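You operate a simulated robot arm through the tools that you are given. There is no shell and no other tool. Be economical: measure what you need, move in short steps, check, and stop when the job is done.

You are at the controls of a simulated two-armed robot. One attempt, no reset.

TASK
Set the controls near the worktop beside the basin. At the end: the gold heel stud is turned to loose; the silver heel stud is turned to loose; the gold toe stud is turned to loose; the silver toe stud is turned to loose; whatever was shut is shut again. Leave all else as you found it, and nothing knocked over.
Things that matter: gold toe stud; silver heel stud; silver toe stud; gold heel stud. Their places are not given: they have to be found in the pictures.

The check looks at the end state, three seconds after you hand in, the way a careful person would. Anything else that was tipped, shoved, dropped, spilled or broken makes it a failure.

THE ROBOT
Two 7-joint arms with two-finger parallel grippers on one trunk that stands fixed in place. Base frame: the origin is at the foot of the trunk, x ahead of it, y to its left, z up. Lengths are in m, angles in rad, forces in N, time in s.
The left shoulder is at [0.06, 0.189, 1.253], the right one opposite. Payload 3.43 kg a hand.
Tool frame (each hand has its own): the origin (TCP) lies between the finger pads and is the grasp point; the fingertips stand 0.03 m ahead of it; z points along the fingers, y is the line along which they close. Largest opening 0.094 m; finger width 0.028, thickness 0.01; the body of the gripper, 0.05 by 0.096 m, starts 0.055 m behind the TCP.
Orientation is that of the tool frame in the base frame, as [roll, pitch, yaw] about the fixed x, y, z axes, in that order (R = Rz(yaw) Ry(pitch) Rx(roll)). With the fingers straight down and closing along the base's y, the tool's x points along the base's -x, its y along +y and its z along -z.

THE INTERFACE
- The arms move only by the tool move_arm. It takes "left_steps", "right_steps" or both (then of equal length, played together; a hand with none holds still); each is a list that holds one entry, the list of rows, each a list of 7 numbers: the shift along the tool's x, y, z in units of 400 mm (1.0 is 400 mm), then the turn, a rotation vector about the tool's x, y, z in units of 180 degrees (1.0 is 180 degrees), then the opening, from 0 (shut) to 1 (fully open). In form: [[[x, y, z, ax, ay, az, hand], ...]]. A call has 1 to 10 rows; each row is the pose to reach, as a shift and turn from the pose commanded when the call began, along the tool's axes at that moment. A call with a number of a shift or a turn outside -1 to 1 is refused whole. A row lasts 0.2 s, in which the tool goes at most 0.05 m and 0.15 rad; a call with a longer step from one row to the next is refused whole, and so is a gripper value outside its range. Where a pose cannot be reached the arm comes as near as it can. A force on the tool above 40 N (or 10 N above the force at the start of the call, whichever is more), or a blocked arm, ends the call early, and 0.2 s more pass. Each finger travels about 0.153 m/s and halts on what it meets, pressing with about 36 N; the grip force reading is that of the motor and also rises with nothing between the fingers. The clock runs only during rows and for 0.2 s after the last one: add rows that repeat a pose to give the fingers time. The reply holds the time, the measured pose of the TCP, the force on the tool along the base axes, the opening and the grip force, in the units named above and with some noise, and new pictures: "show" is both (left out), scene, wrist or none (wrist: the cameras of the hands that moved).
- Cameras (640 x 400 px; columns grow to the right, rows downward): "scene" is now at [0.0083, -0.0041, 1.7893]; the picture's right is [-0.07, -1.00, 0.00], its down [-0.86, 0.06, -0.51] and it looks along [0.51, -0.04, -0.86] (base axes); focal length 358 px, centre (320, 200). "left" rides on the left gripper at [-0.037, 0, -0.058] in its tool frame; the picture's right is [0.00, -1.00, 0.00], its down [0.97, 0.00, -0.24] and it looks along [0.24, 0.00, 0.97] (tool axes); focal length 218 px, centre (320, 200). "right" rides on the right gripper at [-0.037, 0, -0.058] in its tool frame; the picture's right is [0.00, -1.00, 0.00], its down [0.97, 0.00, -0.24] and it looks along [0.24, 0.00, 0.97] (tool axes); focal length 218 px, centre (320, 200).
- lift_body(by): slides the trunk up (or, below 0, down) by that many m; the arms and the scene camera ride with it, the base frame stays. It gives what a move gives, with no picture.
- pan_tilt(pan, tilt): turns the head with the scene camera to pan (to the left, within 1.501 rad either way) and tilt (down, from -0.506 to 1.204), counted from straight ahead of the robot. It gives what a move gives, and a new picture of the scene camera.
- point_at(camera, pixels): there is no depth. For up to 12 entries [column, row, z] of the newest picture of that camera ("zoom" is the newest enlarged one), the place [x, y] in the base frame at which the ray of that pixel passes the height z, good to about 0.002 m. It takes no simulated time.
- enlarge(camera, box): a new picture of the part [left, top, right, bottom] of that camera's present view, enlarged. It takes no simulated time.
- job_done(): hands the job in; it is judged then, once.

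Keep the steps short. Do not move on a guess: measure, check each grasp and each placing, and mend mistakes. In all there are 60 turns and 120 pictures (those below and enlarged ones count). Leave the grippers open and the arms clear of the work at the hand-in unless told otherwise, and finish with a single line.

The tools are called after "Request:" as name(argument=value, ...) on one line, values as JSON. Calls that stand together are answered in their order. move_arm: Moves the arms, as the interface text tells. Its arguments: {"type":"object","properties":{"left_steps":{"type":"array","items":{"type":"array","items":{"type":"array","items":{"type":"number"}}}},"right_steps":{"type":"array","items":{"type":"array","items":{"type":"array","items":{"type":"number"}}}},"show":{"type":"string","enum":["both","scene","wrist","none"]}},"required":[]} The other tools are called the same way: lift_body (by) slides the trunk up or down; pan_tilt (pan, tilt) turns the head that bears the scene camera; point_at (camera, pixels) gives the place at which the rays of pixels pass given heights; enlarge (camera, box) takes an enlarged picture of a part of a camera's view; job_done () hands the job in.

At the start:

```text
clock: 0.0
left_tool_pos: [0.3448, 0.0571, 1.2715]
left_tcp_rot: [-3.141, 0.002, 3.14]
left_wrist_force: [0.2, 0.0, 0.2]
left_opening: 0.094
left_grasp_force: 0.1
right_tool_pos: [0.3171, -0.2641, 1.2471]
right_tcp_rot: [-3.141, -0.001, -3.141]
right_wrist_force: [0.0, -0.2, 0.8]
right_opening: 0.0937
right_grasp_force: 0.0
trunk travel left (down, up): [-0.925, 0.065]
head pan, tilt: [-0.073, 1.031]
```

scene: 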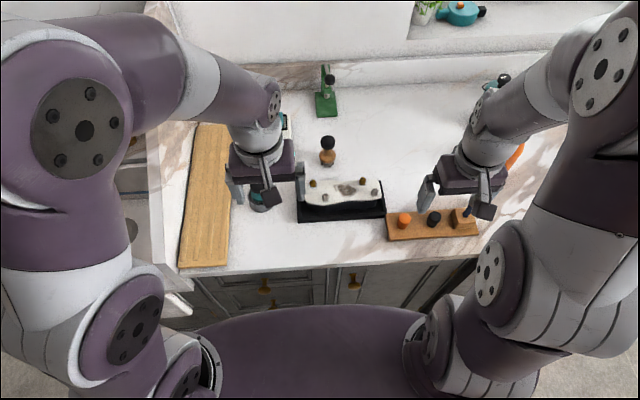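
right: 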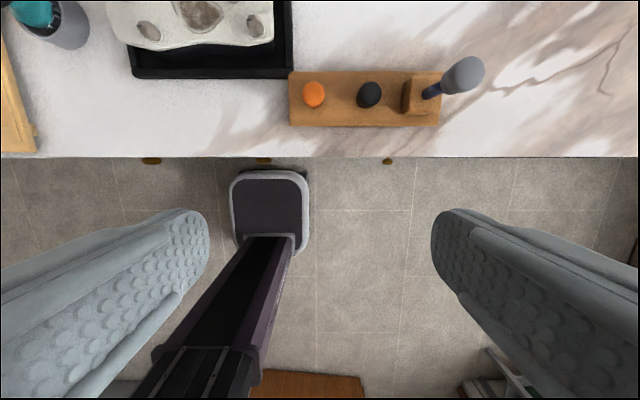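
left: 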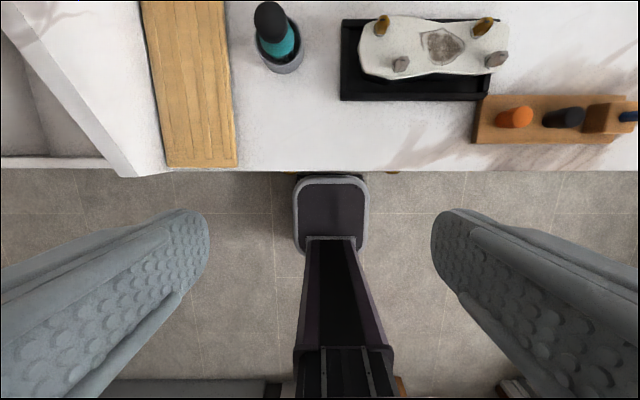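

The left wrist camera shows a white plate with gold and silver studs at about (430,50). I'll enlarge that area in both cameras.

Request:
enlarge(camera="left", box=[330, 0, 640, 190])

Request:
enlarge(camera="scene", box=[280, 120, 500, 260])

```text
2.06 times, centred on (485, 95) of left
```

zoom: 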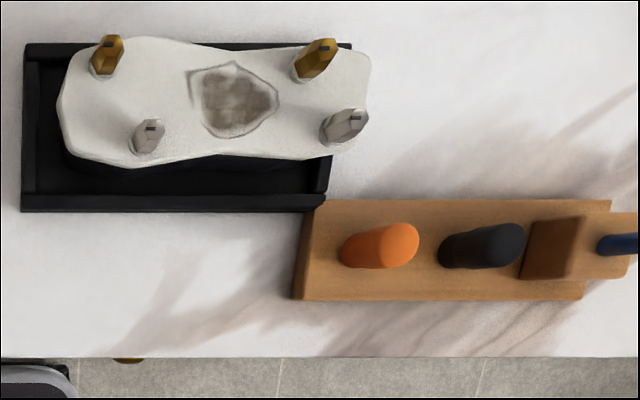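

```text
2.86 times, centred on (390, 190) of scene
```

zoom: 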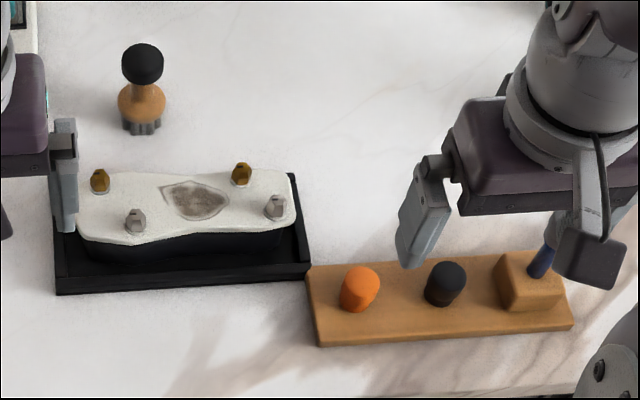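

Four studs sit on an upturned boot in a black tray. I'll find their positions and heights by comparing rays from the two cameras.

Request:
point_at(camera="left", pixels=[[383, 20, 1.06], [383, 20, 1.1], [485, 22, 1.06], [485, 22, 1.1], [403, 61, 1.06], [403, 61, 1.1], [500, 56, 1.06], [500, 56, 1.1]])

Request:
point_at(camera="zoom", pixels=[[99, 174, 1.06], [99, 174, 1.1], [242, 168, 1.06], [242, 168, 1.1], [137, 212, 1.06], [137, 212, 1.1], [277, 200, 1.06], [277, 200, 1.1]])

Request:
enlarge(camera="left", box=[350, 0, 430, 50])

Request:
enlarge(camera="left", box=[440, 10, 536, 70])

```text
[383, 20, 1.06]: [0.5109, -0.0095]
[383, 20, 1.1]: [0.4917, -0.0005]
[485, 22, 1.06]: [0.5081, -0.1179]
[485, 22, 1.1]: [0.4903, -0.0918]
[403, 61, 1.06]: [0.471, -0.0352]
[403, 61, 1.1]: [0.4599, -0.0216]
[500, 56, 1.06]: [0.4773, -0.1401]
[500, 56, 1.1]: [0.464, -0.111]
```

```text
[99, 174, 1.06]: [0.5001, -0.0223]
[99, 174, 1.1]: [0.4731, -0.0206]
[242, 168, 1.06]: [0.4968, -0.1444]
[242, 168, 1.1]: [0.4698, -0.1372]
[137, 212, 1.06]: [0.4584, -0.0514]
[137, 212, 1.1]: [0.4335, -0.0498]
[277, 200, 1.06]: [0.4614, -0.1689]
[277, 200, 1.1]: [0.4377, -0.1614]
```

```text
8.00 times, centred on (390, 25) of left
```

zoom: 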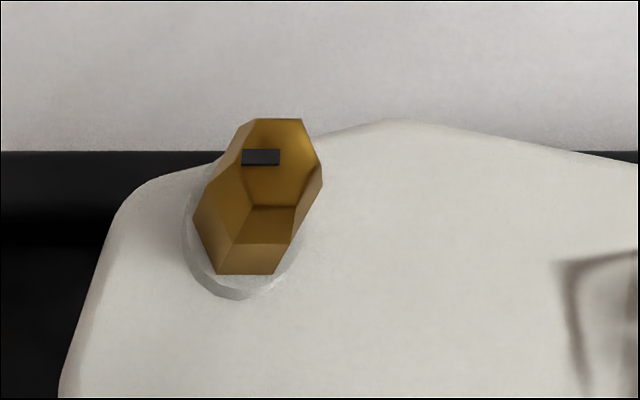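

```text
6.67 times, centred on (488, 40) of left
```

zoom: 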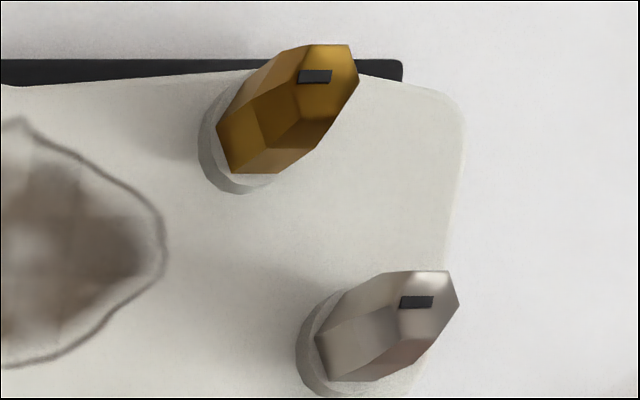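

The two cameras put the studs unexpectedly low, so I'll check both against wooden block corners on the worktop.

Request:
point_at(camera="left", pixels=[[472, 142, 0.996], [341, 98, 0.996], [276, 70, 0.996], [165, 165, 0.996], [238, 165, 0.996]])

Request:
point_at(camera="scene", pixels=[[389, 241, 0.996], [299, 222, 0.996], [258, 208, 0.996], [178, 267, 0.996], [229, 266, 0.996]])

Request:
point_at(camera="right", pixels=[[290, 125, 0.996], [439, 127, 0.996], [132, 78, 0.996]])

```text
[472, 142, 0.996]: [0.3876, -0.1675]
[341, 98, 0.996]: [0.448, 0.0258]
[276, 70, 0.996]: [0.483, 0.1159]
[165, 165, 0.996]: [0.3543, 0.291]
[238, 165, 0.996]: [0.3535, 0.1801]
```

```text
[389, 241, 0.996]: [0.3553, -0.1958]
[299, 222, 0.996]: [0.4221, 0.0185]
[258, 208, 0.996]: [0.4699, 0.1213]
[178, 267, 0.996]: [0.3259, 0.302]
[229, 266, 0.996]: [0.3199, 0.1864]
```

```text
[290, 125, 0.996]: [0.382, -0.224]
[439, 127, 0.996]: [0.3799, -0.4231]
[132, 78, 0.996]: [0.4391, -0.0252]
```

All three cameras agree with each other if the worktop is really at about z = 0.935. That puts the stud tops at z ≈ 1.005, at roughly (0.537,-0.023), (0.533,-0.154), (0.488,-0.054) and (0.495,-0.18). Next I'll move the left hand aside and bring the right hand over the boot, still high, for a closer look.

Request:
move_arm(left_steps=[[[0, 0.1, 0, 0, 0, 0, 1], [0, 0.2, 0, 0, 0, 0, 1], [0, 0.3, 0, 0, 0, 0, 1], [0, 0.4, 0, 0, 0, 0, 1], [0, 0.45, 0, 0, 0, 0, 1], [0, 0.45, 0, 0, 0, 0, 1]]], right_steps=[[[0, 0, 0, 0, 0, 0, 1], [-0.07, 0.08, 0, 0, 0, 0, 1], [-0.14, 0.16, 0, 0, 0, 0, 1], [-0.21, 0.24, 0.05, 0, 0, 0, 1], [-0.27, 0.32, 0.1, 0, 0, 0, 1], [-0.325, 0.4, 0.12, 0, 0, 0, 1]]])

```text
clock: 1.4
left_tool_pos: [0.345, 0.2403, 1.2704]
left_tcp_rot: [-3.142, -0.003, -3.141]
left_wrist_force: [1.0, 0.9, 0.3]
left_opening: 0.0943
left_grasp_force: 0.0
right_tool_pos: [0.4482, -0.1043, 1.1988]
right_tcp_rot: [3.141, 0.001, 3.14]
right_wrist_force: [0.2, 0.9, 0.3]
right_opening: 0.0939
right_grasp_force: 0.1
trunk travel left (down, up): [-0.925, 0.065]
head pan, tilt: [-0.073, 1.031]
```

scene: 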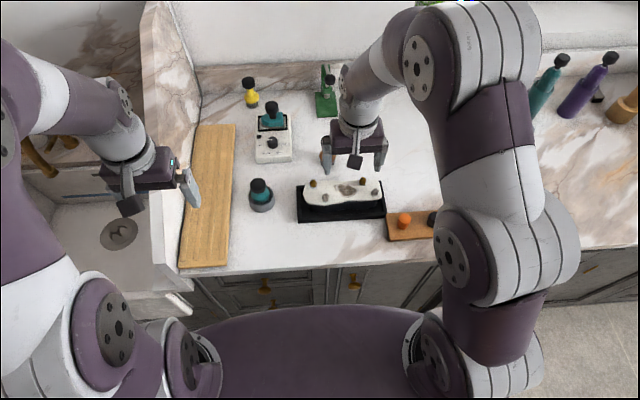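
right: 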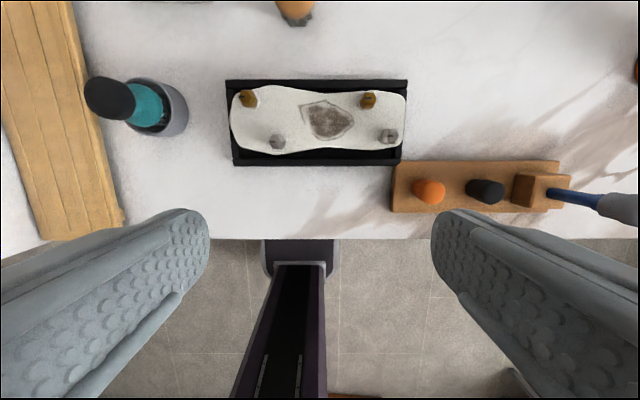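
left: 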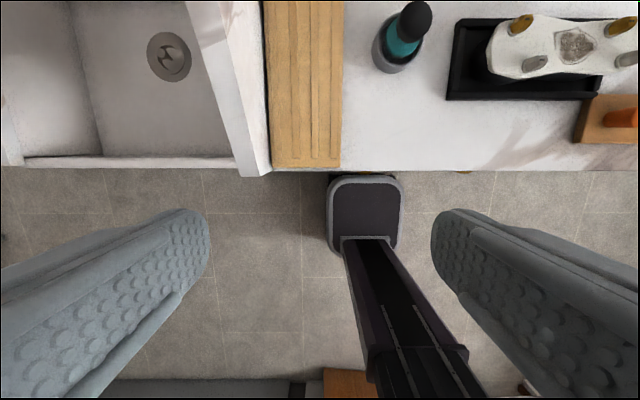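

Request:
enlarge(camera="right", box=[220, 70, 420, 195])

Request:
enlarge(camera="scene", box=[220, 60, 400, 172])

```text
3.20 times, centred on (320, 132) of right
```

zoom: 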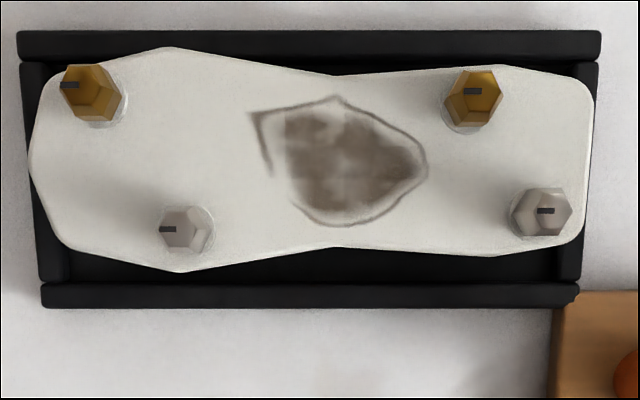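

```text
3.56 times, centred on (310, 116) of scene
```

zoom: 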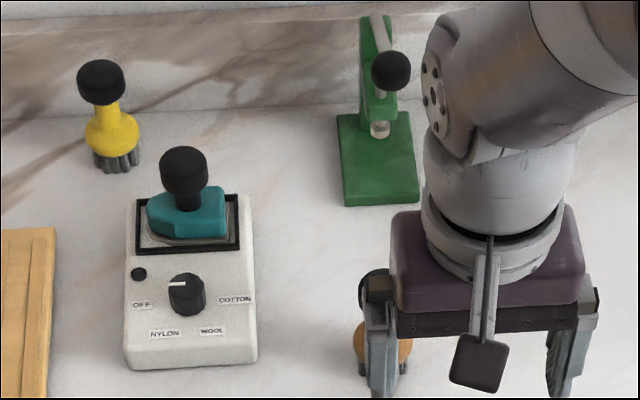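

The studs have dark radial marks, but I can't see any label for "loose". I'll lower the right hand to about z = 1.10, still above everything, for a close view.

Request:
move_arm(right_steps=[[[0, 0, 0.1, 0, 0, 0, 1], [0, 0, 0.2, 0, 0, 0, 1], [0, 0, 0.25, 0, 0, 0, 1], [0, 0, 0.25, 0, 0, 0, 1]]], show="wrist")

Request:
enlarge(camera="right", box=[160, 20, 320, 120])

Request:
enlarge(camera="right", box=[320, 20, 480, 120])

```text
clock: 2.4
left_tool_pos: [0.3431, 0.2396, 1.2729]
left_tcp_rot: [-3.141, 0.001, -3.141]
left_wrist_force: [0.5, 0.4, 0.2]
left_opening: 0.0943
left_grasp_force: 0.0
right_tool_pos: [0.448, -0.105, 1.0974]
right_tcp_rot: [3.141, 0.0, 3.141]
right_wrist_force: [0.2, -0.1, -1.0]
right_opening: 0.0939
right_grasp_force: 0.0
trunk travel left (down, up): [-0.925, 0.065]
head pan, tilt: [-0.073, 1.031]
```

right: 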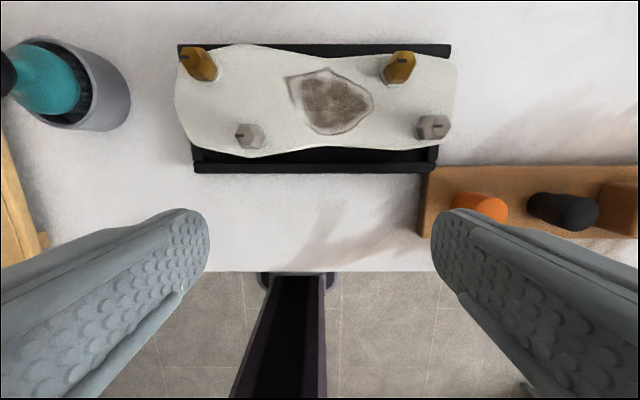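

```text
4.00 times, centred on (240, 70) of right
```

zoom: 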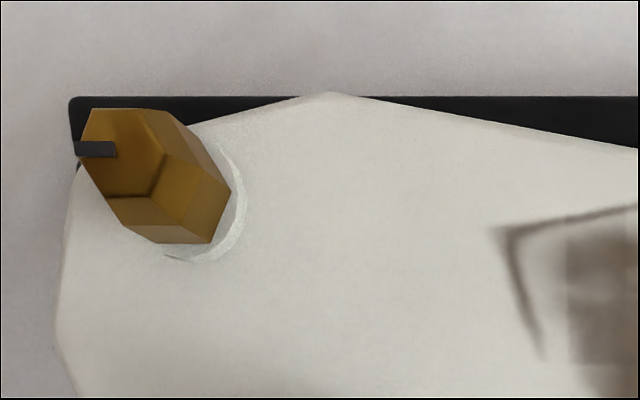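

```text
4.00 times, centred on (400, 70) of right
```

zoom: 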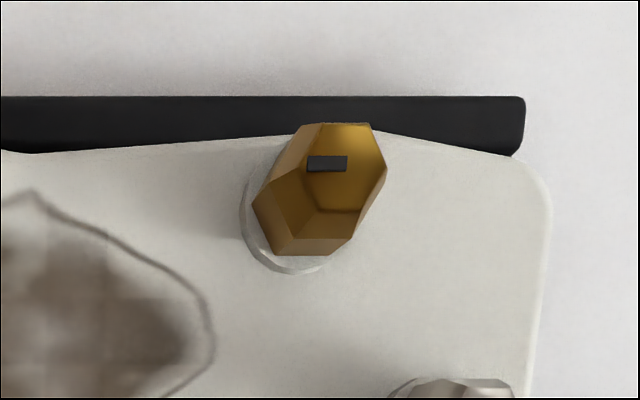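

All four marks point toward +y (image left). I'll refine the stud positions from this view at several heights.

Request:
point_at(camera="right", pixels=[[192, 59, 1.005], [192, 59, 1.015], [402, 60, 1.005], [402, 60, 1.015], [244, 132, 1.005], [438, 122, 1.005], [204, 80, 0.98], [396, 76, 0.98], [253, 140, 0.98], [428, 132, 0.98]])

Request:
enlarge(camera="right", box=[380, 90, 476, 150])

Request:
enlarge(camera="right", box=[200, 100, 296, 160])

```text
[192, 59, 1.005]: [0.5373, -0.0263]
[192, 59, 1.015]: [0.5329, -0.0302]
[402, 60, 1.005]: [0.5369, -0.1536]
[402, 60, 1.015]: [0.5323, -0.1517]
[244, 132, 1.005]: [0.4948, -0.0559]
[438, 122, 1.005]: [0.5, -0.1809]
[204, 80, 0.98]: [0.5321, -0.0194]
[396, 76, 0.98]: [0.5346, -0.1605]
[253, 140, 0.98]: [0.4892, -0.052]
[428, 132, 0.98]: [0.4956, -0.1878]
```

```text
6.67 times, centred on (428, 120) of right
```

zoom: 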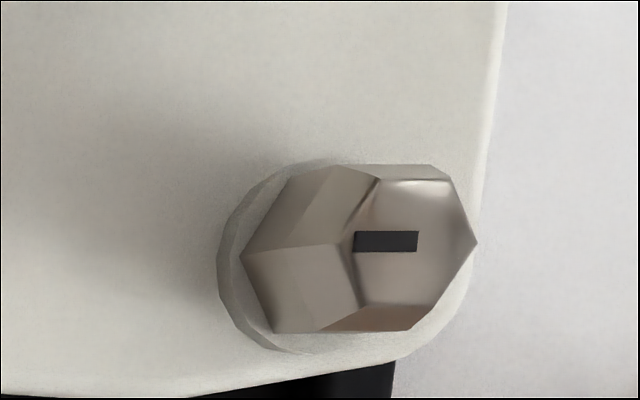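

```text
6.67 times, centred on (248, 130) of right
```

zoom: 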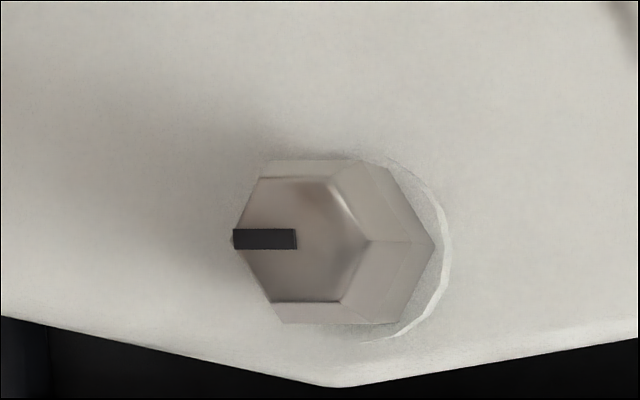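

The stud axes are at about goldR (0.535,-0.154), silverR (0.498,-0.182), goldL (0.535,-0.026) and silverL (0.492,-0.055), with tops at z ≈ 1.008. The flats face along x and ±60° from it. I'll hover over goldR, turned 30° clockwise so the fingers line up with a pair of flats, with a narrow opening.

Request:
move_arm(right_steps=[[[-0.05, -0.03, 0, 0, 0, 0.0417, 0.8], [-0.1, -0.06, 0, 0, 0, 0.0833, 0.6], [-0.16, -0.09, 0, 0, 0, 0.125, 0.45], [-0.2175, -0.1225, 0, 0, 0, 0.1667, 0.45], [-0.2175, -0.1225, 0, 0, 0, 0.1667, 0.45]]])

```text
clock: 3.6
left_tool_pos: [0.3431, 0.2409, 1.2724]
left_tcp_rot: [-3.141, 0.0, -3.141]
left_wrist_force: [0.4, -0.3, 0.5]
left_opening: 0.094
left_grasp_force: 0.1
right_tool_pos: [0.5354, -0.1544, 1.0998]
right_tcp_rot: [3.141, 0.0, 2.617]
right_wrist_force: [0.6, 0.5, -0.3]
right_opening: 0.0423
right_grasp_force: 0.0
trunk travel left (down, up): [-0.925, 0.065]
head pan, tilt: [-0.073, 1.031]
```

scene: 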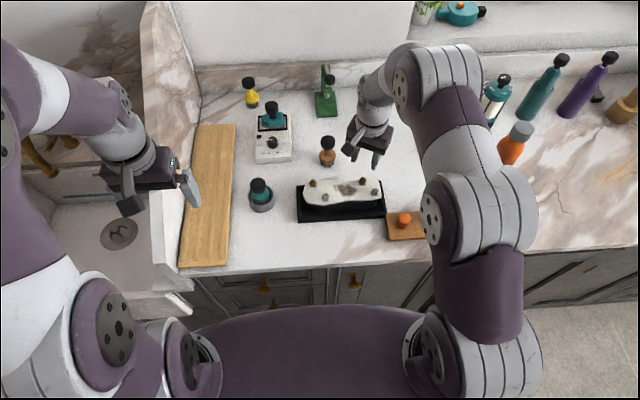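
right: 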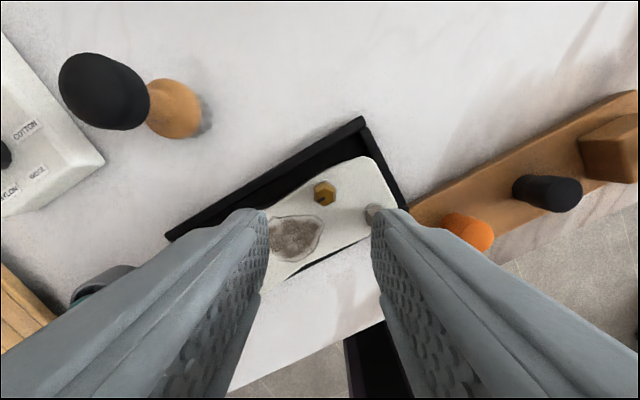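

Request:
enlarge(camera="right", box=[288, 165, 368, 215])

Request:
point_at(camera="right", pixels=[[326, 190, 1.0], [326, 190, 1.01], [322, 198, 0.985], [322, 198, 0.995], [320, 205, 0.93], [372, 214, 1.005], [165, 240, 0.935], [362, 116, 0.935], [408, 208, 0.935]])

```text
8.00 times, centred on (328, 190) of right
```

zoom: 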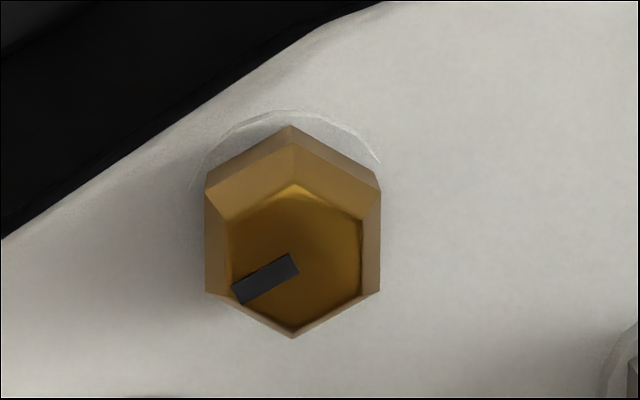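

```text
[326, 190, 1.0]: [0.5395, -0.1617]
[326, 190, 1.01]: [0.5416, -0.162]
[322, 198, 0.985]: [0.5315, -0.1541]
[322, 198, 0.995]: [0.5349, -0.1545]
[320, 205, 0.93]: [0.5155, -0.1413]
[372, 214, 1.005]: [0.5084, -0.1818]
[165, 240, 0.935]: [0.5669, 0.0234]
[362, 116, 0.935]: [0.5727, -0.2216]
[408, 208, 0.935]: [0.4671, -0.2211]
```

Request:
point_at(camera="right", pixels=[[324.9, 197.5, 1.0], [324.9, 197.5, 1.008], [324.9, 197.5, 1.016], [324.5, 191.9, 0.98], [324.5, 191.9, 0.99]])

```text
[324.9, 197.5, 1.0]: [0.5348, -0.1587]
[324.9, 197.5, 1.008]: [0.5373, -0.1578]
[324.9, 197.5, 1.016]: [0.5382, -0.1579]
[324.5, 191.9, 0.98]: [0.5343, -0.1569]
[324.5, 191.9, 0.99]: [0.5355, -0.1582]
```

The stud centre is about 3 mm off along tool -y. I'll correct that and descend until the fingertips are just above the stud top.

Request:
move_arm(right_steps=[[[-0.004, -0.0075, 0.05, 0, 0, 0, 0.45], [-0.004, -0.0075, 0.1, 0, 0, 0, 0.45], [-0.004, -0.0075, 0.13, 0, 0, 0, 0.45], [-0.004, -0.0075, 0.13, 0, 0, 0, 0.45]]], show="wrist")

Request:
enlarge(camera="right", box=[240, 150, 400, 250])

```text
clock: 4.6
left_tool_pos: [0.3446, 0.2399, 1.272]
left_tcp_rot: [3.141, 0.002, 3.14]
left_wrist_force: [0.6, -0.3, -0.2]
left_opening: 0.094
left_grasp_force: 0.1
right_tool_pos: [0.5349, -0.1572, 1.0465]
right_tcp_rot: [3.141, 0.0, 2.618]
right_wrist_force: [0.0, 0.1, -0.1]
right_opening: 0.0421
right_grasp_force: 0.0
trunk travel left (down, up): [-0.925, 0.065]
head pan, tilt: [-0.073, 1.031]
```

right: 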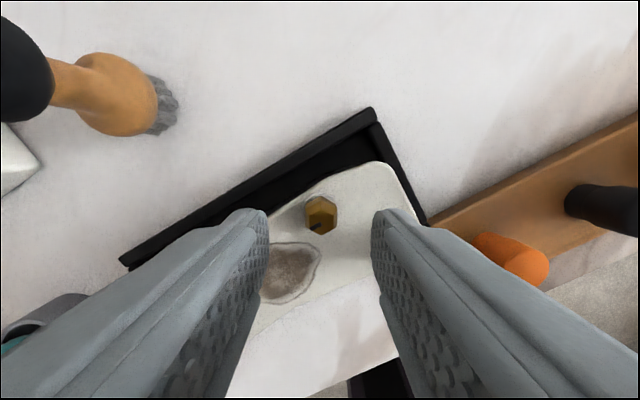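

```text
4.00 times, centred on (320, 200) of right
```

zoom: 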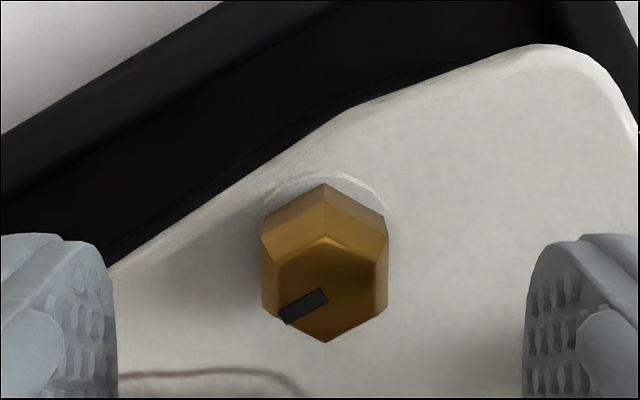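

The fingers are centred on the stud, which is a tapered hex with its top at about 1.002 and base at about 0.988. I'll lower the tips to about 0.991 and close the hand.

Request:
move_arm(right_steps=[[[0, 0, 0.025, 0, 0, 0, 0.45], [0, 0, 0.05, 0, 0, 0, 0.45], [0, 0, 0.064, 0, 0, 0, 0.45], [0, 0, 0.064, 0, 0, 0, 0.45], [0, 0, 0.064, 0, 0, 0, 0.3], [0, 0, 0.064, 0, 0, 0, 0.2], [0, 0, 0.064, 0, 0, 0, 0.1], [0, 0, 0.064, 0, 0, 0, 0.1]]], show="wrist")

Request:
enlarge(camera="right", box=[240, 180, 400, 280])

```text
clock: 6.4
left_tool_pos: [0.3448, 0.2404, 1.2714]
left_tcp_rot: [3.141, 0.001, -3.141]
left_wrist_force: [-0.5, 0.5, -0.6]
left_opening: 0.0942
left_grasp_force: 0.0
right_tool_pos: [0.5338, -0.1569, 1.0207]
right_tcp_rot: [3.141, -0.001, 2.619]
right_wrist_force: [-1.1, -1.6, 0.5]
right_opening: 0.0173
right_grasp_force: 35.5
trunk travel left (down, up): [-0.925, 0.065]
head pan, tilt: [-0.073, 1.031]
```

right: 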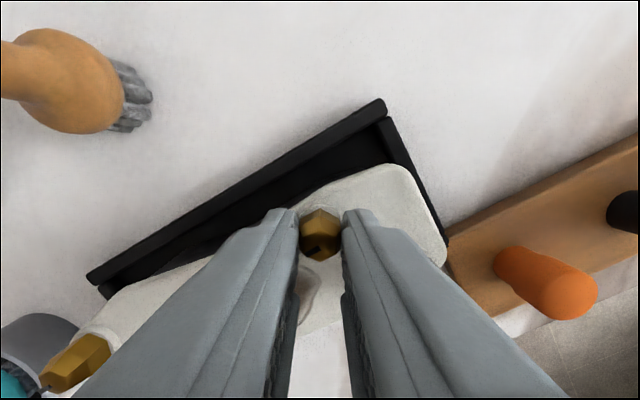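

```text
4.00 times, centred on (320, 230) of right
```

zoom: 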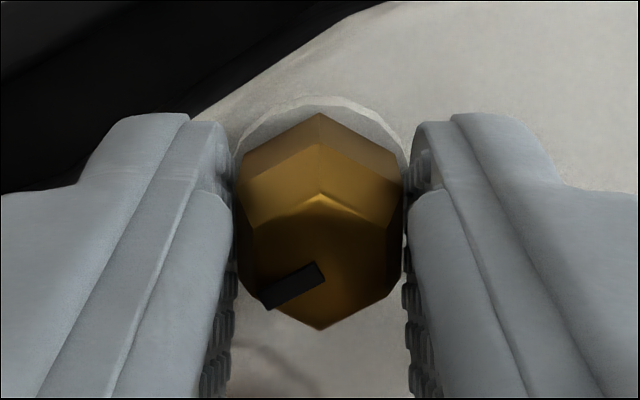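

Gripped at 17.3 mm and centred. I'll turn counter-clockwise (loosening) by 30° first and watch the forces.

Request:
move_arm(right_steps=[[[0, 0, 0, 0, 0, -0.0417, 0.1], [0, 0, 0, 0, 0, -0.0833, 0.1], [0, 0, 0, 0, 0, -0.125, 0.1], [0, 0, 0, 0, 0, -0.1667, 0.1], [0, 0, 0, 0, 0, -0.1667, 0.1]]], show="wrist")

Request:
enlarge(camera="right", box=[240, 180, 400, 280])

```text
clock: 7.6
left_tool_pos: [0.3445, 0.2398, 1.2719]
left_tcp_rot: [-3.141, 0.0, -3.142]
left_wrist_force: [0.4, -0.5, 0.5]
left_opening: 0.0942
left_grasp_force: 0.0
right_tool_pos: [0.5346, -0.1568, 1.0201]
right_tcp_rot: [-3.141, -0.002, -3.139]
right_wrist_force: [0.5, -0.2, 0.3]
right_opening: 0.0169
right_grasp_force: 35.4
trunk travel left (down, up): [-0.925, 0.065]
head pan, tilt: [-0.073, 1.031]
```

right: 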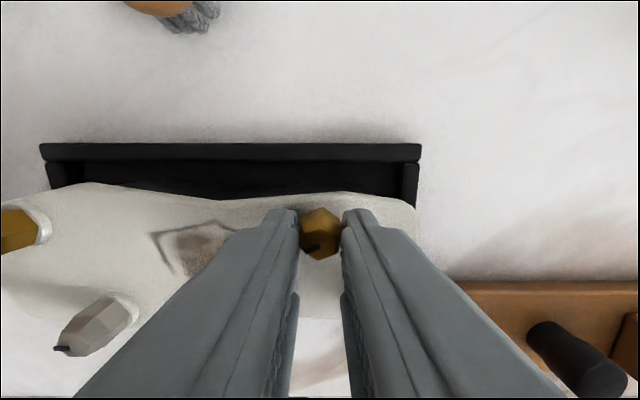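

```text
4.00 times, centred on (320, 230) of right
```

zoom: 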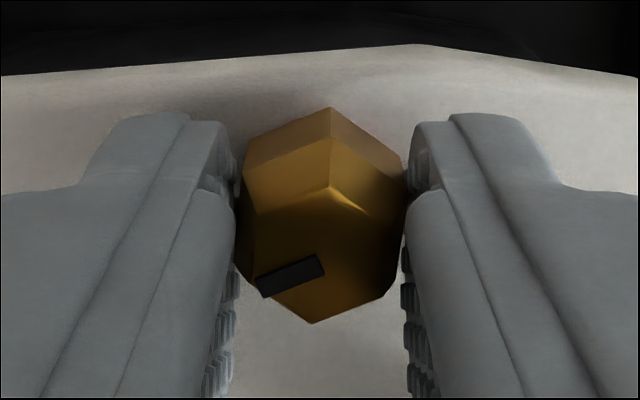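

The stud follows with about 5° of slip and low force. I'll turn another 60° while watching for a stop.

Request:
move_arm(right_steps=[[[0, 0, 0, 0, 0, -0.0417, 0.05], [0, 0, 0, 0, 0, -0.0833, 0.05], [0, 0, 0, 0, 0, -0.125, 0.05], [0, 0, 0, 0, 0, -0.1667, 0.05], [0, 0, 0, 0, 0, -0.2083, 0.05], [0, 0, 0, 0, 0, -0.25, 0.05], [0, 0, 0, 0, 0, -0.2917, 0.05], [0, 0, 0, 0, 0, -0.3333, 0.05], [0, 0, 0, 0, 0, -0.3333, 0.05]]], show="wrist")

Request:
enlarge(camera="right", box=[240, 180, 400, 280])

```text
clock: 9.6
left_tool_pos: [0.3448, 0.2391, 1.2714]
left_tcp_rot: [-3.141, -0.001, -3.141]
left_wrist_force: [-0.2, 0.1, -0.1]
left_opening: 0.0938
left_grasp_force: 0.0
right_tool_pos: [0.534, -0.1577, 1.0202]
right_tcp_rot: [3.141, -0.001, -2.091]
right_wrist_force: [0.0, -0.8, 0.0]
right_opening: 0.0168
right_grasp_force: 35.5
trunk travel left (down, up): [-0.925, 0.065]
head pan, tilt: [-0.073, 1.031]
```

right: 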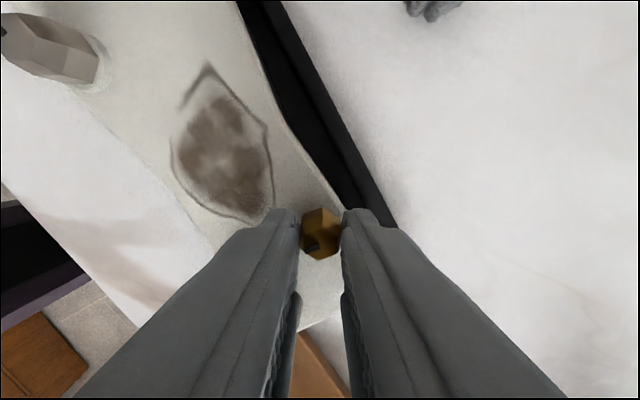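

```text
4.00 times, centred on (320, 230) of right
```

zoom: 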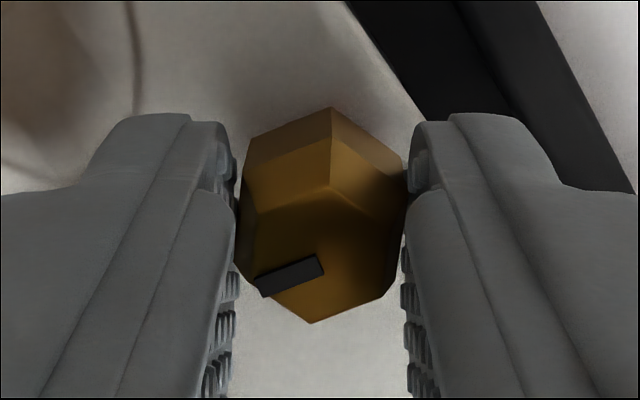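

Still no stop after about 87°. I'll turn another 30° and watch whether the stud slips in the fingers.

Request:
move_arm(right_steps=[[[0, 0, 0, 0, 0, -0.0417, 0.05], [0, 0, 0, 0, 0, -0.0833, 0.05], [0, 0, 0, 0, 0, -0.125, 0.05], [0, 0, 0, 0, 0, -0.1667, 0.05], [0, 0, 0, 0, 0, -0.1667, 0.05]]], show="wrist")

Request:
enlarge(camera="right", box=[240, 180, 400, 280])

```text
clock: 10.8
left_tool_pos: [0.3435, 0.2398, 1.2715]
left_tcp_rot: [3.141, -0.001, 3.141]
left_wrist_force: [1.2, -0.2, 0.3]
left_opening: 0.0937
left_grasp_force: 0.1
right_tool_pos: [0.535, -0.1563, 1.0191]
right_tcp_rot: [-3.141, 0.001, -1.571]
right_wrist_force: [0.8, -0.3, 0.3]
right_opening: 0.0168
right_grasp_force: 36.1
trunk travel left (down, up): [-0.925, 0.065]
head pan, tilt: [-0.073, 1.031]
```

right: 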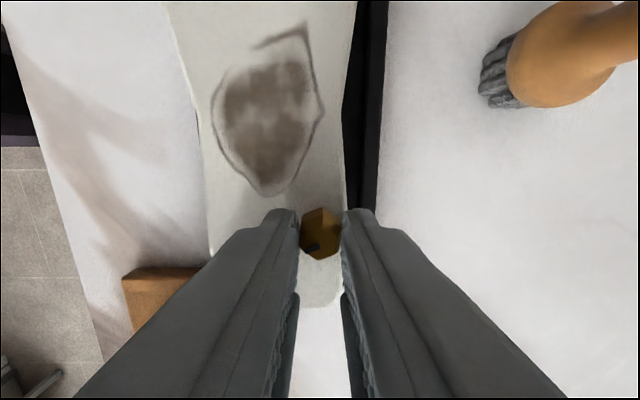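

```text
4.00 times, centred on (320, 230) of right
```

zoom: 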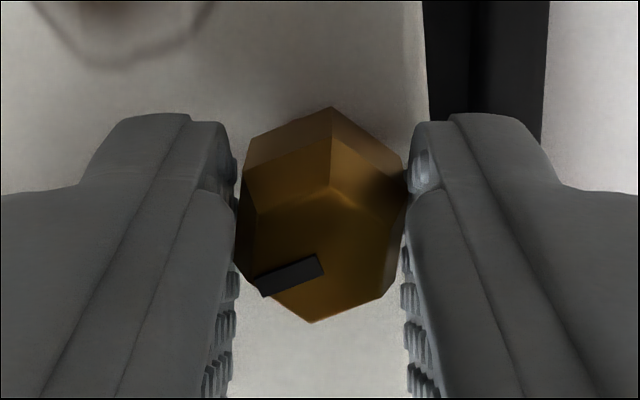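

It still follows, now at about 115°. I'll continue another 60° looking for a stop.

Request:
move_arm(right_steps=[[[0, 0, 0, 0, 0, -0.0417, 0.05], [0, 0, 0, 0, 0, -0.0833, 0.05], [0, 0, 0, 0, 0, -0.125, 0.05], [0, 0, 0, 0, 0, -0.1667, 0.05], [0, 0, 0, 0, 0, -0.2083, 0.05], [0, 0, 0, 0, 0, -0.25, 0.05], [0, 0, 0, 0, 0, -0.2917, 0.05], [0, 0, 0, 0, 0, -0.3333, 0.05], [0, 0, 0, 0, 0, -0.3333, 0.05]]], show="wrist")

Request:
enlarge(camera="right", box=[240, 180, 400, 280])

```text
clock: 12.8
left_tool_pos: [0.3435, 0.2407, 1.2714]
left_tcp_rot: [3.142, 0.001, 3.141]
left_wrist_force: [0.4, -0.4, 0.1]
left_opening: 0.0943
left_grasp_force: 0.0
right_tool_pos: [0.5341, -0.1571, 1.0199]
right_tcp_rot: [3.141, 0.0, -0.522]
right_wrist_force: [-0.1, -0.1, -0.1]
right_opening: 0.017
right_grasp_force: 36.0
trunk travel left (down, up): [-0.925, 0.065]
head pan, tilt: [-0.073, 1.031]
```

right: 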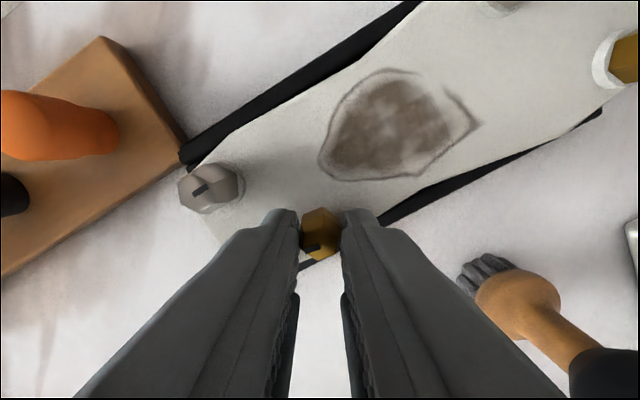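

```text
4.00 times, centred on (320, 230) of right
```

zoom: 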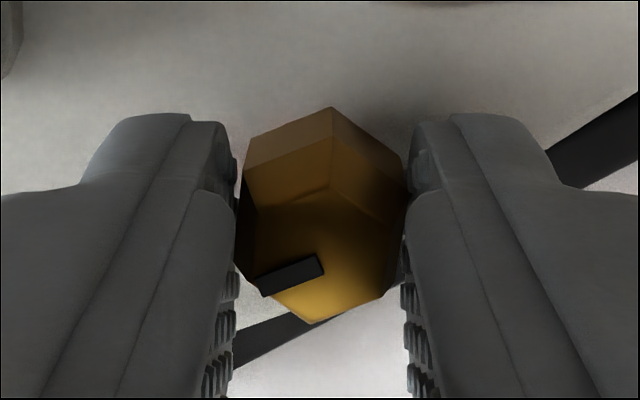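

About 175° and still no stop. I'll go another 30° and check whether the wrist or the stud stops.

Request:
move_arm(right_steps=[[[0, 0, 0, 0, 0, -0.0417, 0.05], [0, 0, 0, 0, 0, -0.0833, 0.05], [0, 0, 0, 0, 0, -0.125, 0.05], [0, 0, 0, 0, 0, -0.1667, 0.05], [0, 0, 0, 0, 0, -0.1667, 0.05]]])

Request:
enlarge(camera="right", box=[240, 180, 400, 280])

```text
clock: 14.0
left_tool_pos: [0.3457, 0.2379, 1.2716]
left_tcp_rot: [3.139, -0.002, -3.141]
left_wrist_force: [-0.3, 0.2, -0.4]
left_opening: 0.0941
left_grasp_force: 0.0
right_tool_pos: [0.5386, -0.1519, 1.0213]
right_tcp_rot: [3.129, -0.004, -0.023]
right_wrist_force: [8.1, -8.6, 4.1]
right_opening: 0.0179
right_grasp_force: 35.9
right hand out of reach, approached as far as the arm can: row 4, 5
trunk travel left (down, up): [-0.925, 0.065]
head pan, tilt: [-0.073, 1.031]
```

scene: 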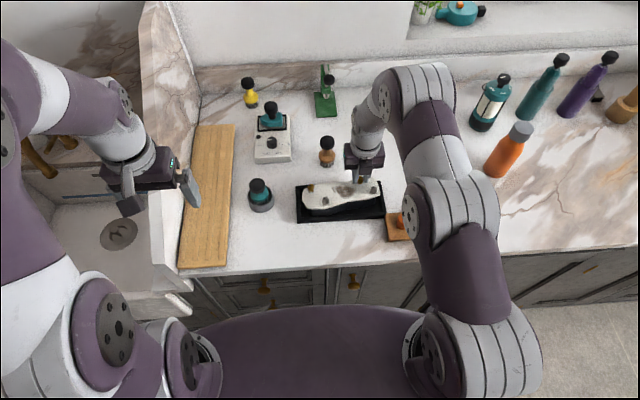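
right: 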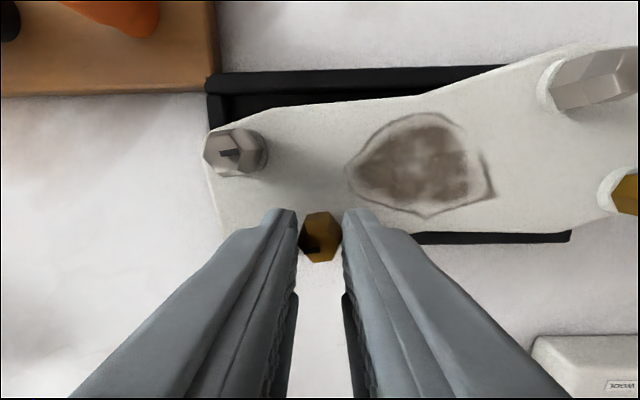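

```text
4.00 times, centred on (320, 230) of right
```

zoom: 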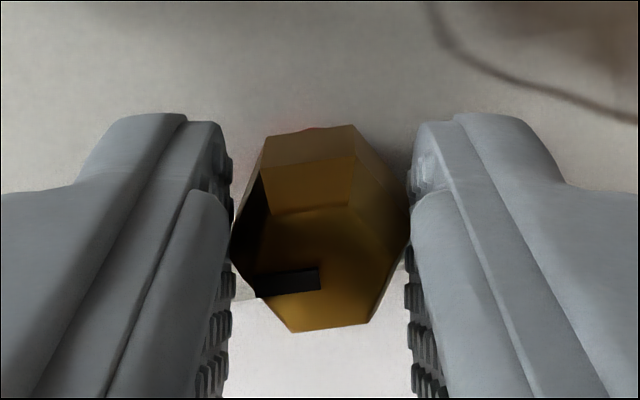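

The wrist reached its limit, the TCP drifted about 5 mm, and the stud slipped. The mark now points near -y, about 180° from the start. I'll release, rise and look.

Request:
move_arm(right_steps=[[[0, 0, 0, 0, 0, 0, 0.45], [0, 0, 0, 0, 0, 0, 0.45], [0, 0, -0.05, 0, 0, 0, 0.45], [0, 0, -0.1, 0, 0, 0.0417, 0.45], [0, 0, -0.15, 0, 0, 0.0833, 0.45], [0, 0, -0.2, 0, 0, 0.125, 0.45], [0, 0, -0.2, 0, 0, 0.1667, 0.45], [0, 0, -0.2, 0, 0, 0.1667, 0.45]]])

Request:
enlarge(camera="right", box=[270, 155, 350, 205])

Request:
enlarge(camera="scene", box=[280, 160, 408, 240])

```text
clock: 15.8
left_tool_pos: [0.3434, 0.2396, 1.2712]
left_tcp_rot: [-3.141, 0.001, -3.141]
left_wrist_force: [0.4, -0.4, -0.3]
left_opening: 0.0939
left_grasp_force: 0.0
right_tool_pos: [0.5346, -0.1503, 1.101]
right_tcp_rot: [3.14, 0.002, -0.525]
right_wrist_force: [0.4, 0.8, 0.6]
right_opening: 0.0421
right_grasp_force: 0.1
right hand out of reach, approached as far as the arm can: row 3
trunk travel left (down, up): [-0.925, 0.065]
head pan, tilt: [-0.073, 1.031]
```

scene: 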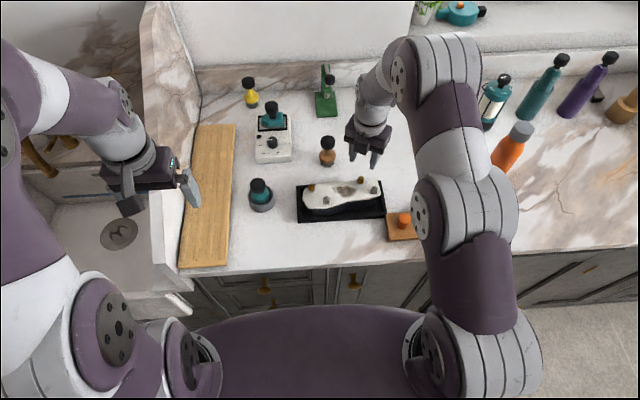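
right: 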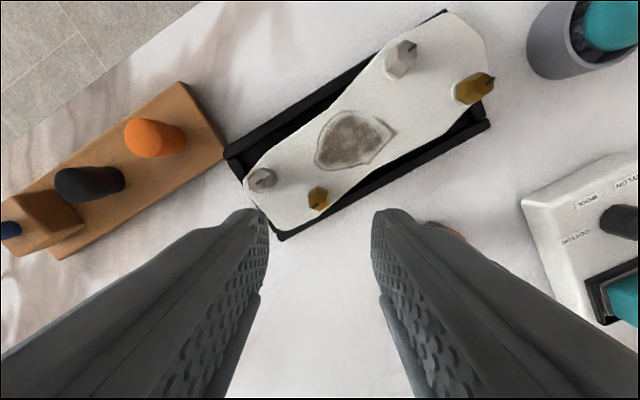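

```text
8.00 times, centred on (310, 180) of right
```

zoom: 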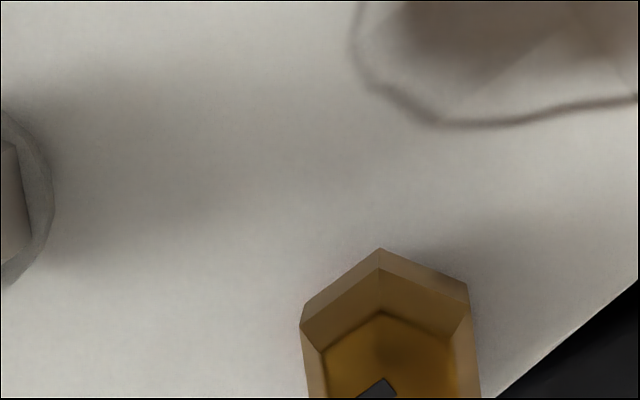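

```text
5.00 times, centred on (344, 200) of scene
```

zoom: 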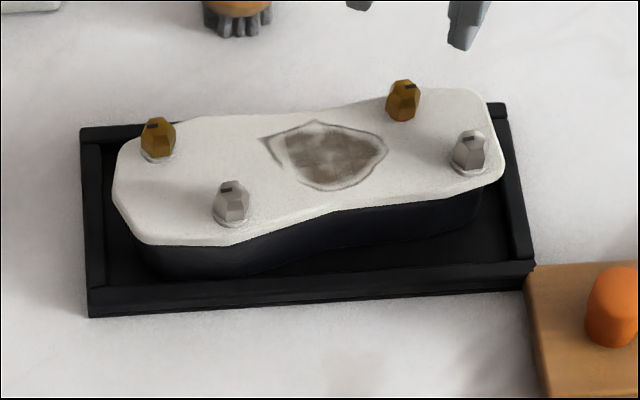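

The goldR mark has moved to the right-hand side, but the boot itself seems to have turned a few degrees in the tray. I'll return the right hand to the first survey pose for a direct comparison.

Request:
move_arm(right_steps=[[[-0.024, 0.001, -0.025, 0, 0, 0.0417, 0.45], [-0.048, 0.002, -0.05, 0, 0, 0.0833, 0.45], [-0.072, 0.003, -0.075, 0, 0, 0.125, 0.45], [-0.096, 0.004, -0.1, 0, 0, 0.1667, 0.45], [-0.12, 0.005, -0.125, 0, 0, 0.2083, 0.45], [-0.144, 0.006, -0.15, 0, 0, 0.25, 0.45], [-0.168, 0.007, -0.175, 0, 0, 0.2917, 0.45], [-0.192, 0.008, -0.2, 0, 0, 0.3333, 0.45], [-0.216, 0.009, -0.225, 0, 0, 0.375, 0.45], [-0.244, 0.0105, -0.2475, 0, 0, 0.4167, 0.45]]], show="none")

Request:
move_arm(right_steps=[[[0, 0, 0, 0, 0, 0.0417, 0.45], [0, 0, 0, 0, 0, 0.0833, 0.45], [0, 0, 0, 0, 0, 0.125, 0.45], [0, 0, 0, 0, 0, 0.1667, 0.45], [0, 0, 0, 0, 0, 0.2083, 0.45], [0, 0, 0, 0, 0, 0.25, 0.45], [0, 0, 0, 0, 0, 0.2917, 0.45], [0, 0, 0, 0, 0, 0.3333, 0.45], [0, 0, 0, 0, 0, 0.375, 0.45], [0, 0, 0, 0, 0, 0.4162, 0.45]]], show="wrist")

Request:
enlarge(camera="right", box=[220, 70, 420, 195])

```text
clock: 18.0
left_tool_pos: [0.3426, 0.2399, 1.2728]
left_tcp_rot: [3.141, 0.0, -3.141]
left_wrist_force: [-1.0, 0.4, -0.3]
left_opening: 0.0941
left_grasp_force: 0.1
right_tool_pos: [0.449, -0.106, 1.2012]
right_tcp_rot: [3.141, 0.002, -1.837]
right_wrist_force: [0.4, -0.1, -0.8]
right_opening: 0.0425
right_grasp_force: 0.1
trunk travel left (down, up): [-0.925, 0.065]
head pan, tilt: [-0.073, 1.031]
```

```text
clock: 20.2
left_tool_pos: [0.3434, 0.2416, 1.2718]
left_tcp_rot: [-3.141, 0.002, 3.141]
left_wrist_force: [-0.9, -1.1, 0.1]
left_opening: 0.0941
left_grasp_force: 0.1
right_tool_pos: [0.4492, -0.1055, 1.1984]
right_tcp_rot: [-3.141, 0.0, 3.141]
right_wrist_force: [0.2, 0.0, -0.1]
right_opening: 0.0424
right_grasp_force: 0.1
trunk travel left (down, up): [-0.925, 0.065]
head pan, tilt: [-0.073, 1.031]
```

right: 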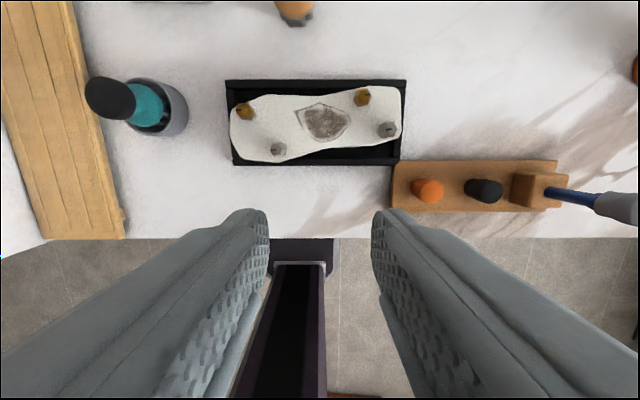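

```text
3.20 times, centred on (320, 132) of right
```

zoom: 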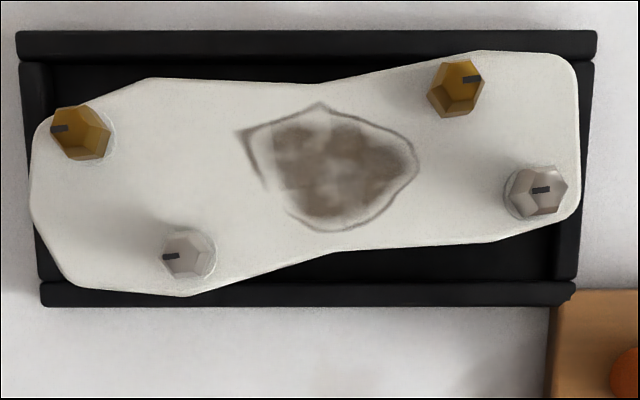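

The boot has turned about 9° CCW, because the stud hit its stop: the mark is now 180° from its start relative to the boot. So "loose" is a half-turn CCW. I'll stop short of the limit on the others and realign the boot at the end. Now I'll measure the other studs.

Request:
point_at(camera="right", pixels=[[388.7, 129, 1.0], [277.2, 148.2, 1.0], [242.5, 109.5, 1.0], [363, 96.5, 1.0], [387.5, 130.5, 0.985], [279.5, 148.5, 0.985], [246, 112, 0.985], [361, 99, 0.985]])

```text
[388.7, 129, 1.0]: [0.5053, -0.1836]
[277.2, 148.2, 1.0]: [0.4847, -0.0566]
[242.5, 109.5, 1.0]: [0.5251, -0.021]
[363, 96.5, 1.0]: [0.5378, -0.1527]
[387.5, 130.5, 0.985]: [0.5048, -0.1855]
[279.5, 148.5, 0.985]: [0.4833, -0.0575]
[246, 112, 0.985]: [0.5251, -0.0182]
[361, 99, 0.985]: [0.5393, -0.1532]
```

SilverR is at (0.505,-0.185). With the boot turned 9°, I'll start at 81° CW so a full half-turn stays inside the wrist range.

Request:
move_arm(right_steps=[[[-0.014, -0.02, 0.0245, 0, 0, 0.045, 0.45], [-0.028, -0.04, 0.049, 0, 0, 0.09, 0.45], [-0.042, -0.06, 0.0735, 0, 0, 0.135, 0.45], [-0.056, -0.08, 0.098, 0, 0, 0.18, 0.45], [-0.07, -0.1, 0.1225, 0, 0, 0.225, 0.45], [-0.084, -0.12, 0.147, 0, 0, 0.27, 0.45], [-0.098, -0.14, 0.1715, 0, 0, 0.315, 0.45], [-0.112, -0.16, 0.196, 0, 0, 0.36, 0.45], [-0.126, -0.18, 0.22, 0, 0, 0.405, 0.45], [-0.14, -0.199, 0.245, 0, 0, 0.45, 0.45]]], show="wrist")

Request:
enlarge(camera="right", box=[272, 160, 368, 220])

```text
clock: 22.4
left_tool_pos: [0.3436, 0.2403, 1.2723]
left_tcp_rot: [-3.141, -0.001, 3.14]
left_wrist_force: [0.2, -1.1, 0.2]
left_opening: 0.0938
left_grasp_force: 0.1
right_tool_pos: [0.506, -0.1847, 1.102]
right_tcp_rot: [3.141, 0.001, 1.726]
right_wrist_force: [-0.3, 0.2, -0.1]
right_opening: 0.0423
right_grasp_force: 0.0
trunk travel left (down, up): [-0.925, 0.065]
head pan, tilt: [-0.073, 1.031]
```

right: 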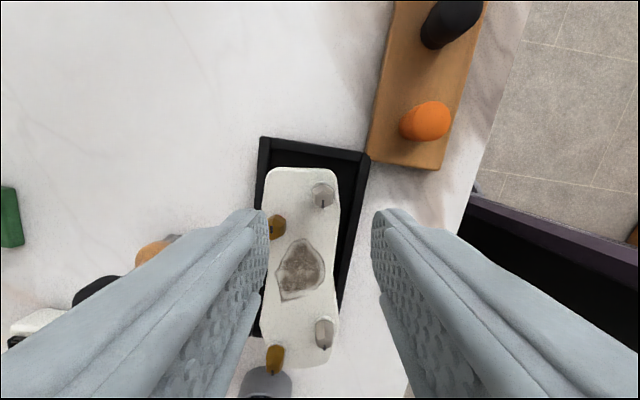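

```text
6.67 times, centred on (320, 190) of right
```

zoom: 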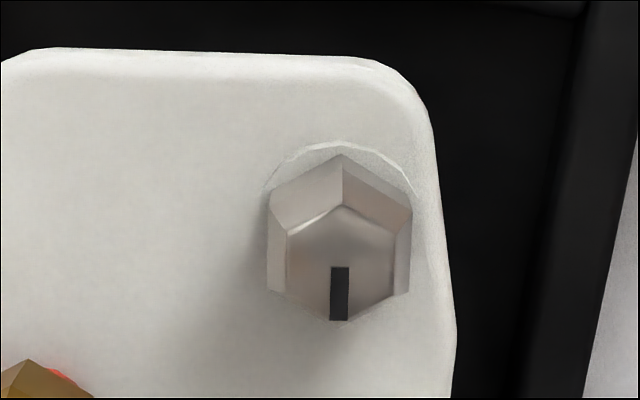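

It's centred within 2 mm. I'll correct that, narrow the opening to 32 mm to clear goldR, descend to the stud and close.

Request:
move_arm(right_steps=[[[0.004, -0.0057, 0.05, 0, 0, 0, 0.34], [0.004, -0.0057, 0.1, 0, 0, 0, 0.34], [0.004, -0.0057, 0.15, 0, 0, 0, 0.34], [0.004, -0.0057, 0.18, 0, 0, 0, 0.34], [0.004, -0.0057, 0.2025, 0, 0, 0, 0.34], [0.004, -0.0057, 0.2025, 0, 0, 0, 0.34], [0.004, -0.0057, 0.2025, 0, 0, 0, 0.25], [0.004, -0.0057, 0.2025, 0, 0, 0, 0.15], [0.004, -0.0057, 0.2025, 0, 0, 0, 0.05], [0.004, -0.0057, 0.2025, 0, 0, 0, 0.05]]], show="wrist")

Request:
enlarge(camera="right", box=[240, 180, 400, 280])

```text
clock: 24.6
left_tool_pos: [0.3441, 0.2404, 1.2711]
left_tcp_rot: [3.141, 0.001, 3.142]
left_wrist_force: [0.0, 0.0, 0.7]
left_opening: 0.0943
left_grasp_force: 0.1
right_tool_pos: [0.5036, -0.184, 1.0204]
right_tcp_rot: [3.142, 0.0, 1.727]
right_wrist_force: [0.0, -0.1, 1.0]
right_opening: 0.0178
right_grasp_force: 34.8
trunk travel left (down, up): [-0.925, 0.065]
head pan, tilt: [-0.073, 1.031]
```

right: 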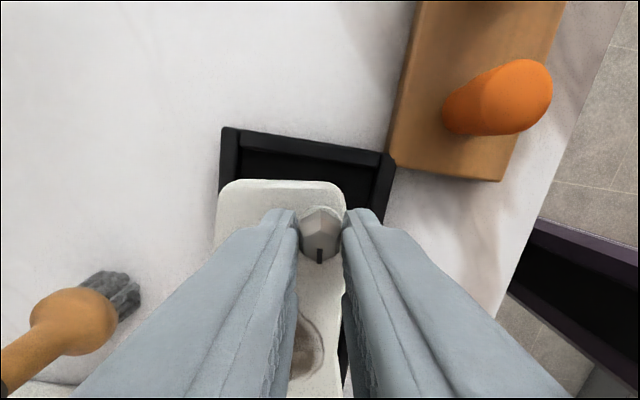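

```text
4.00 times, centred on (320, 230) of right
```

zoom: 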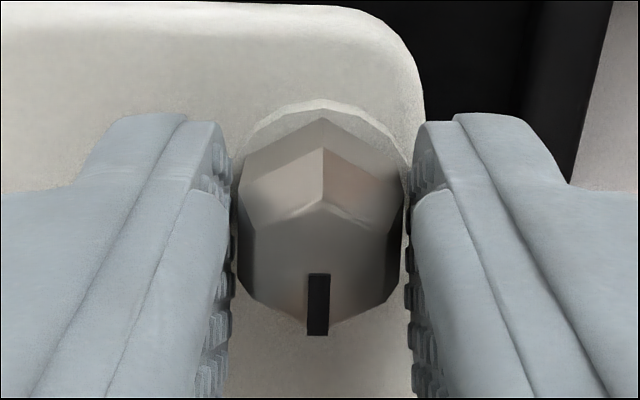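

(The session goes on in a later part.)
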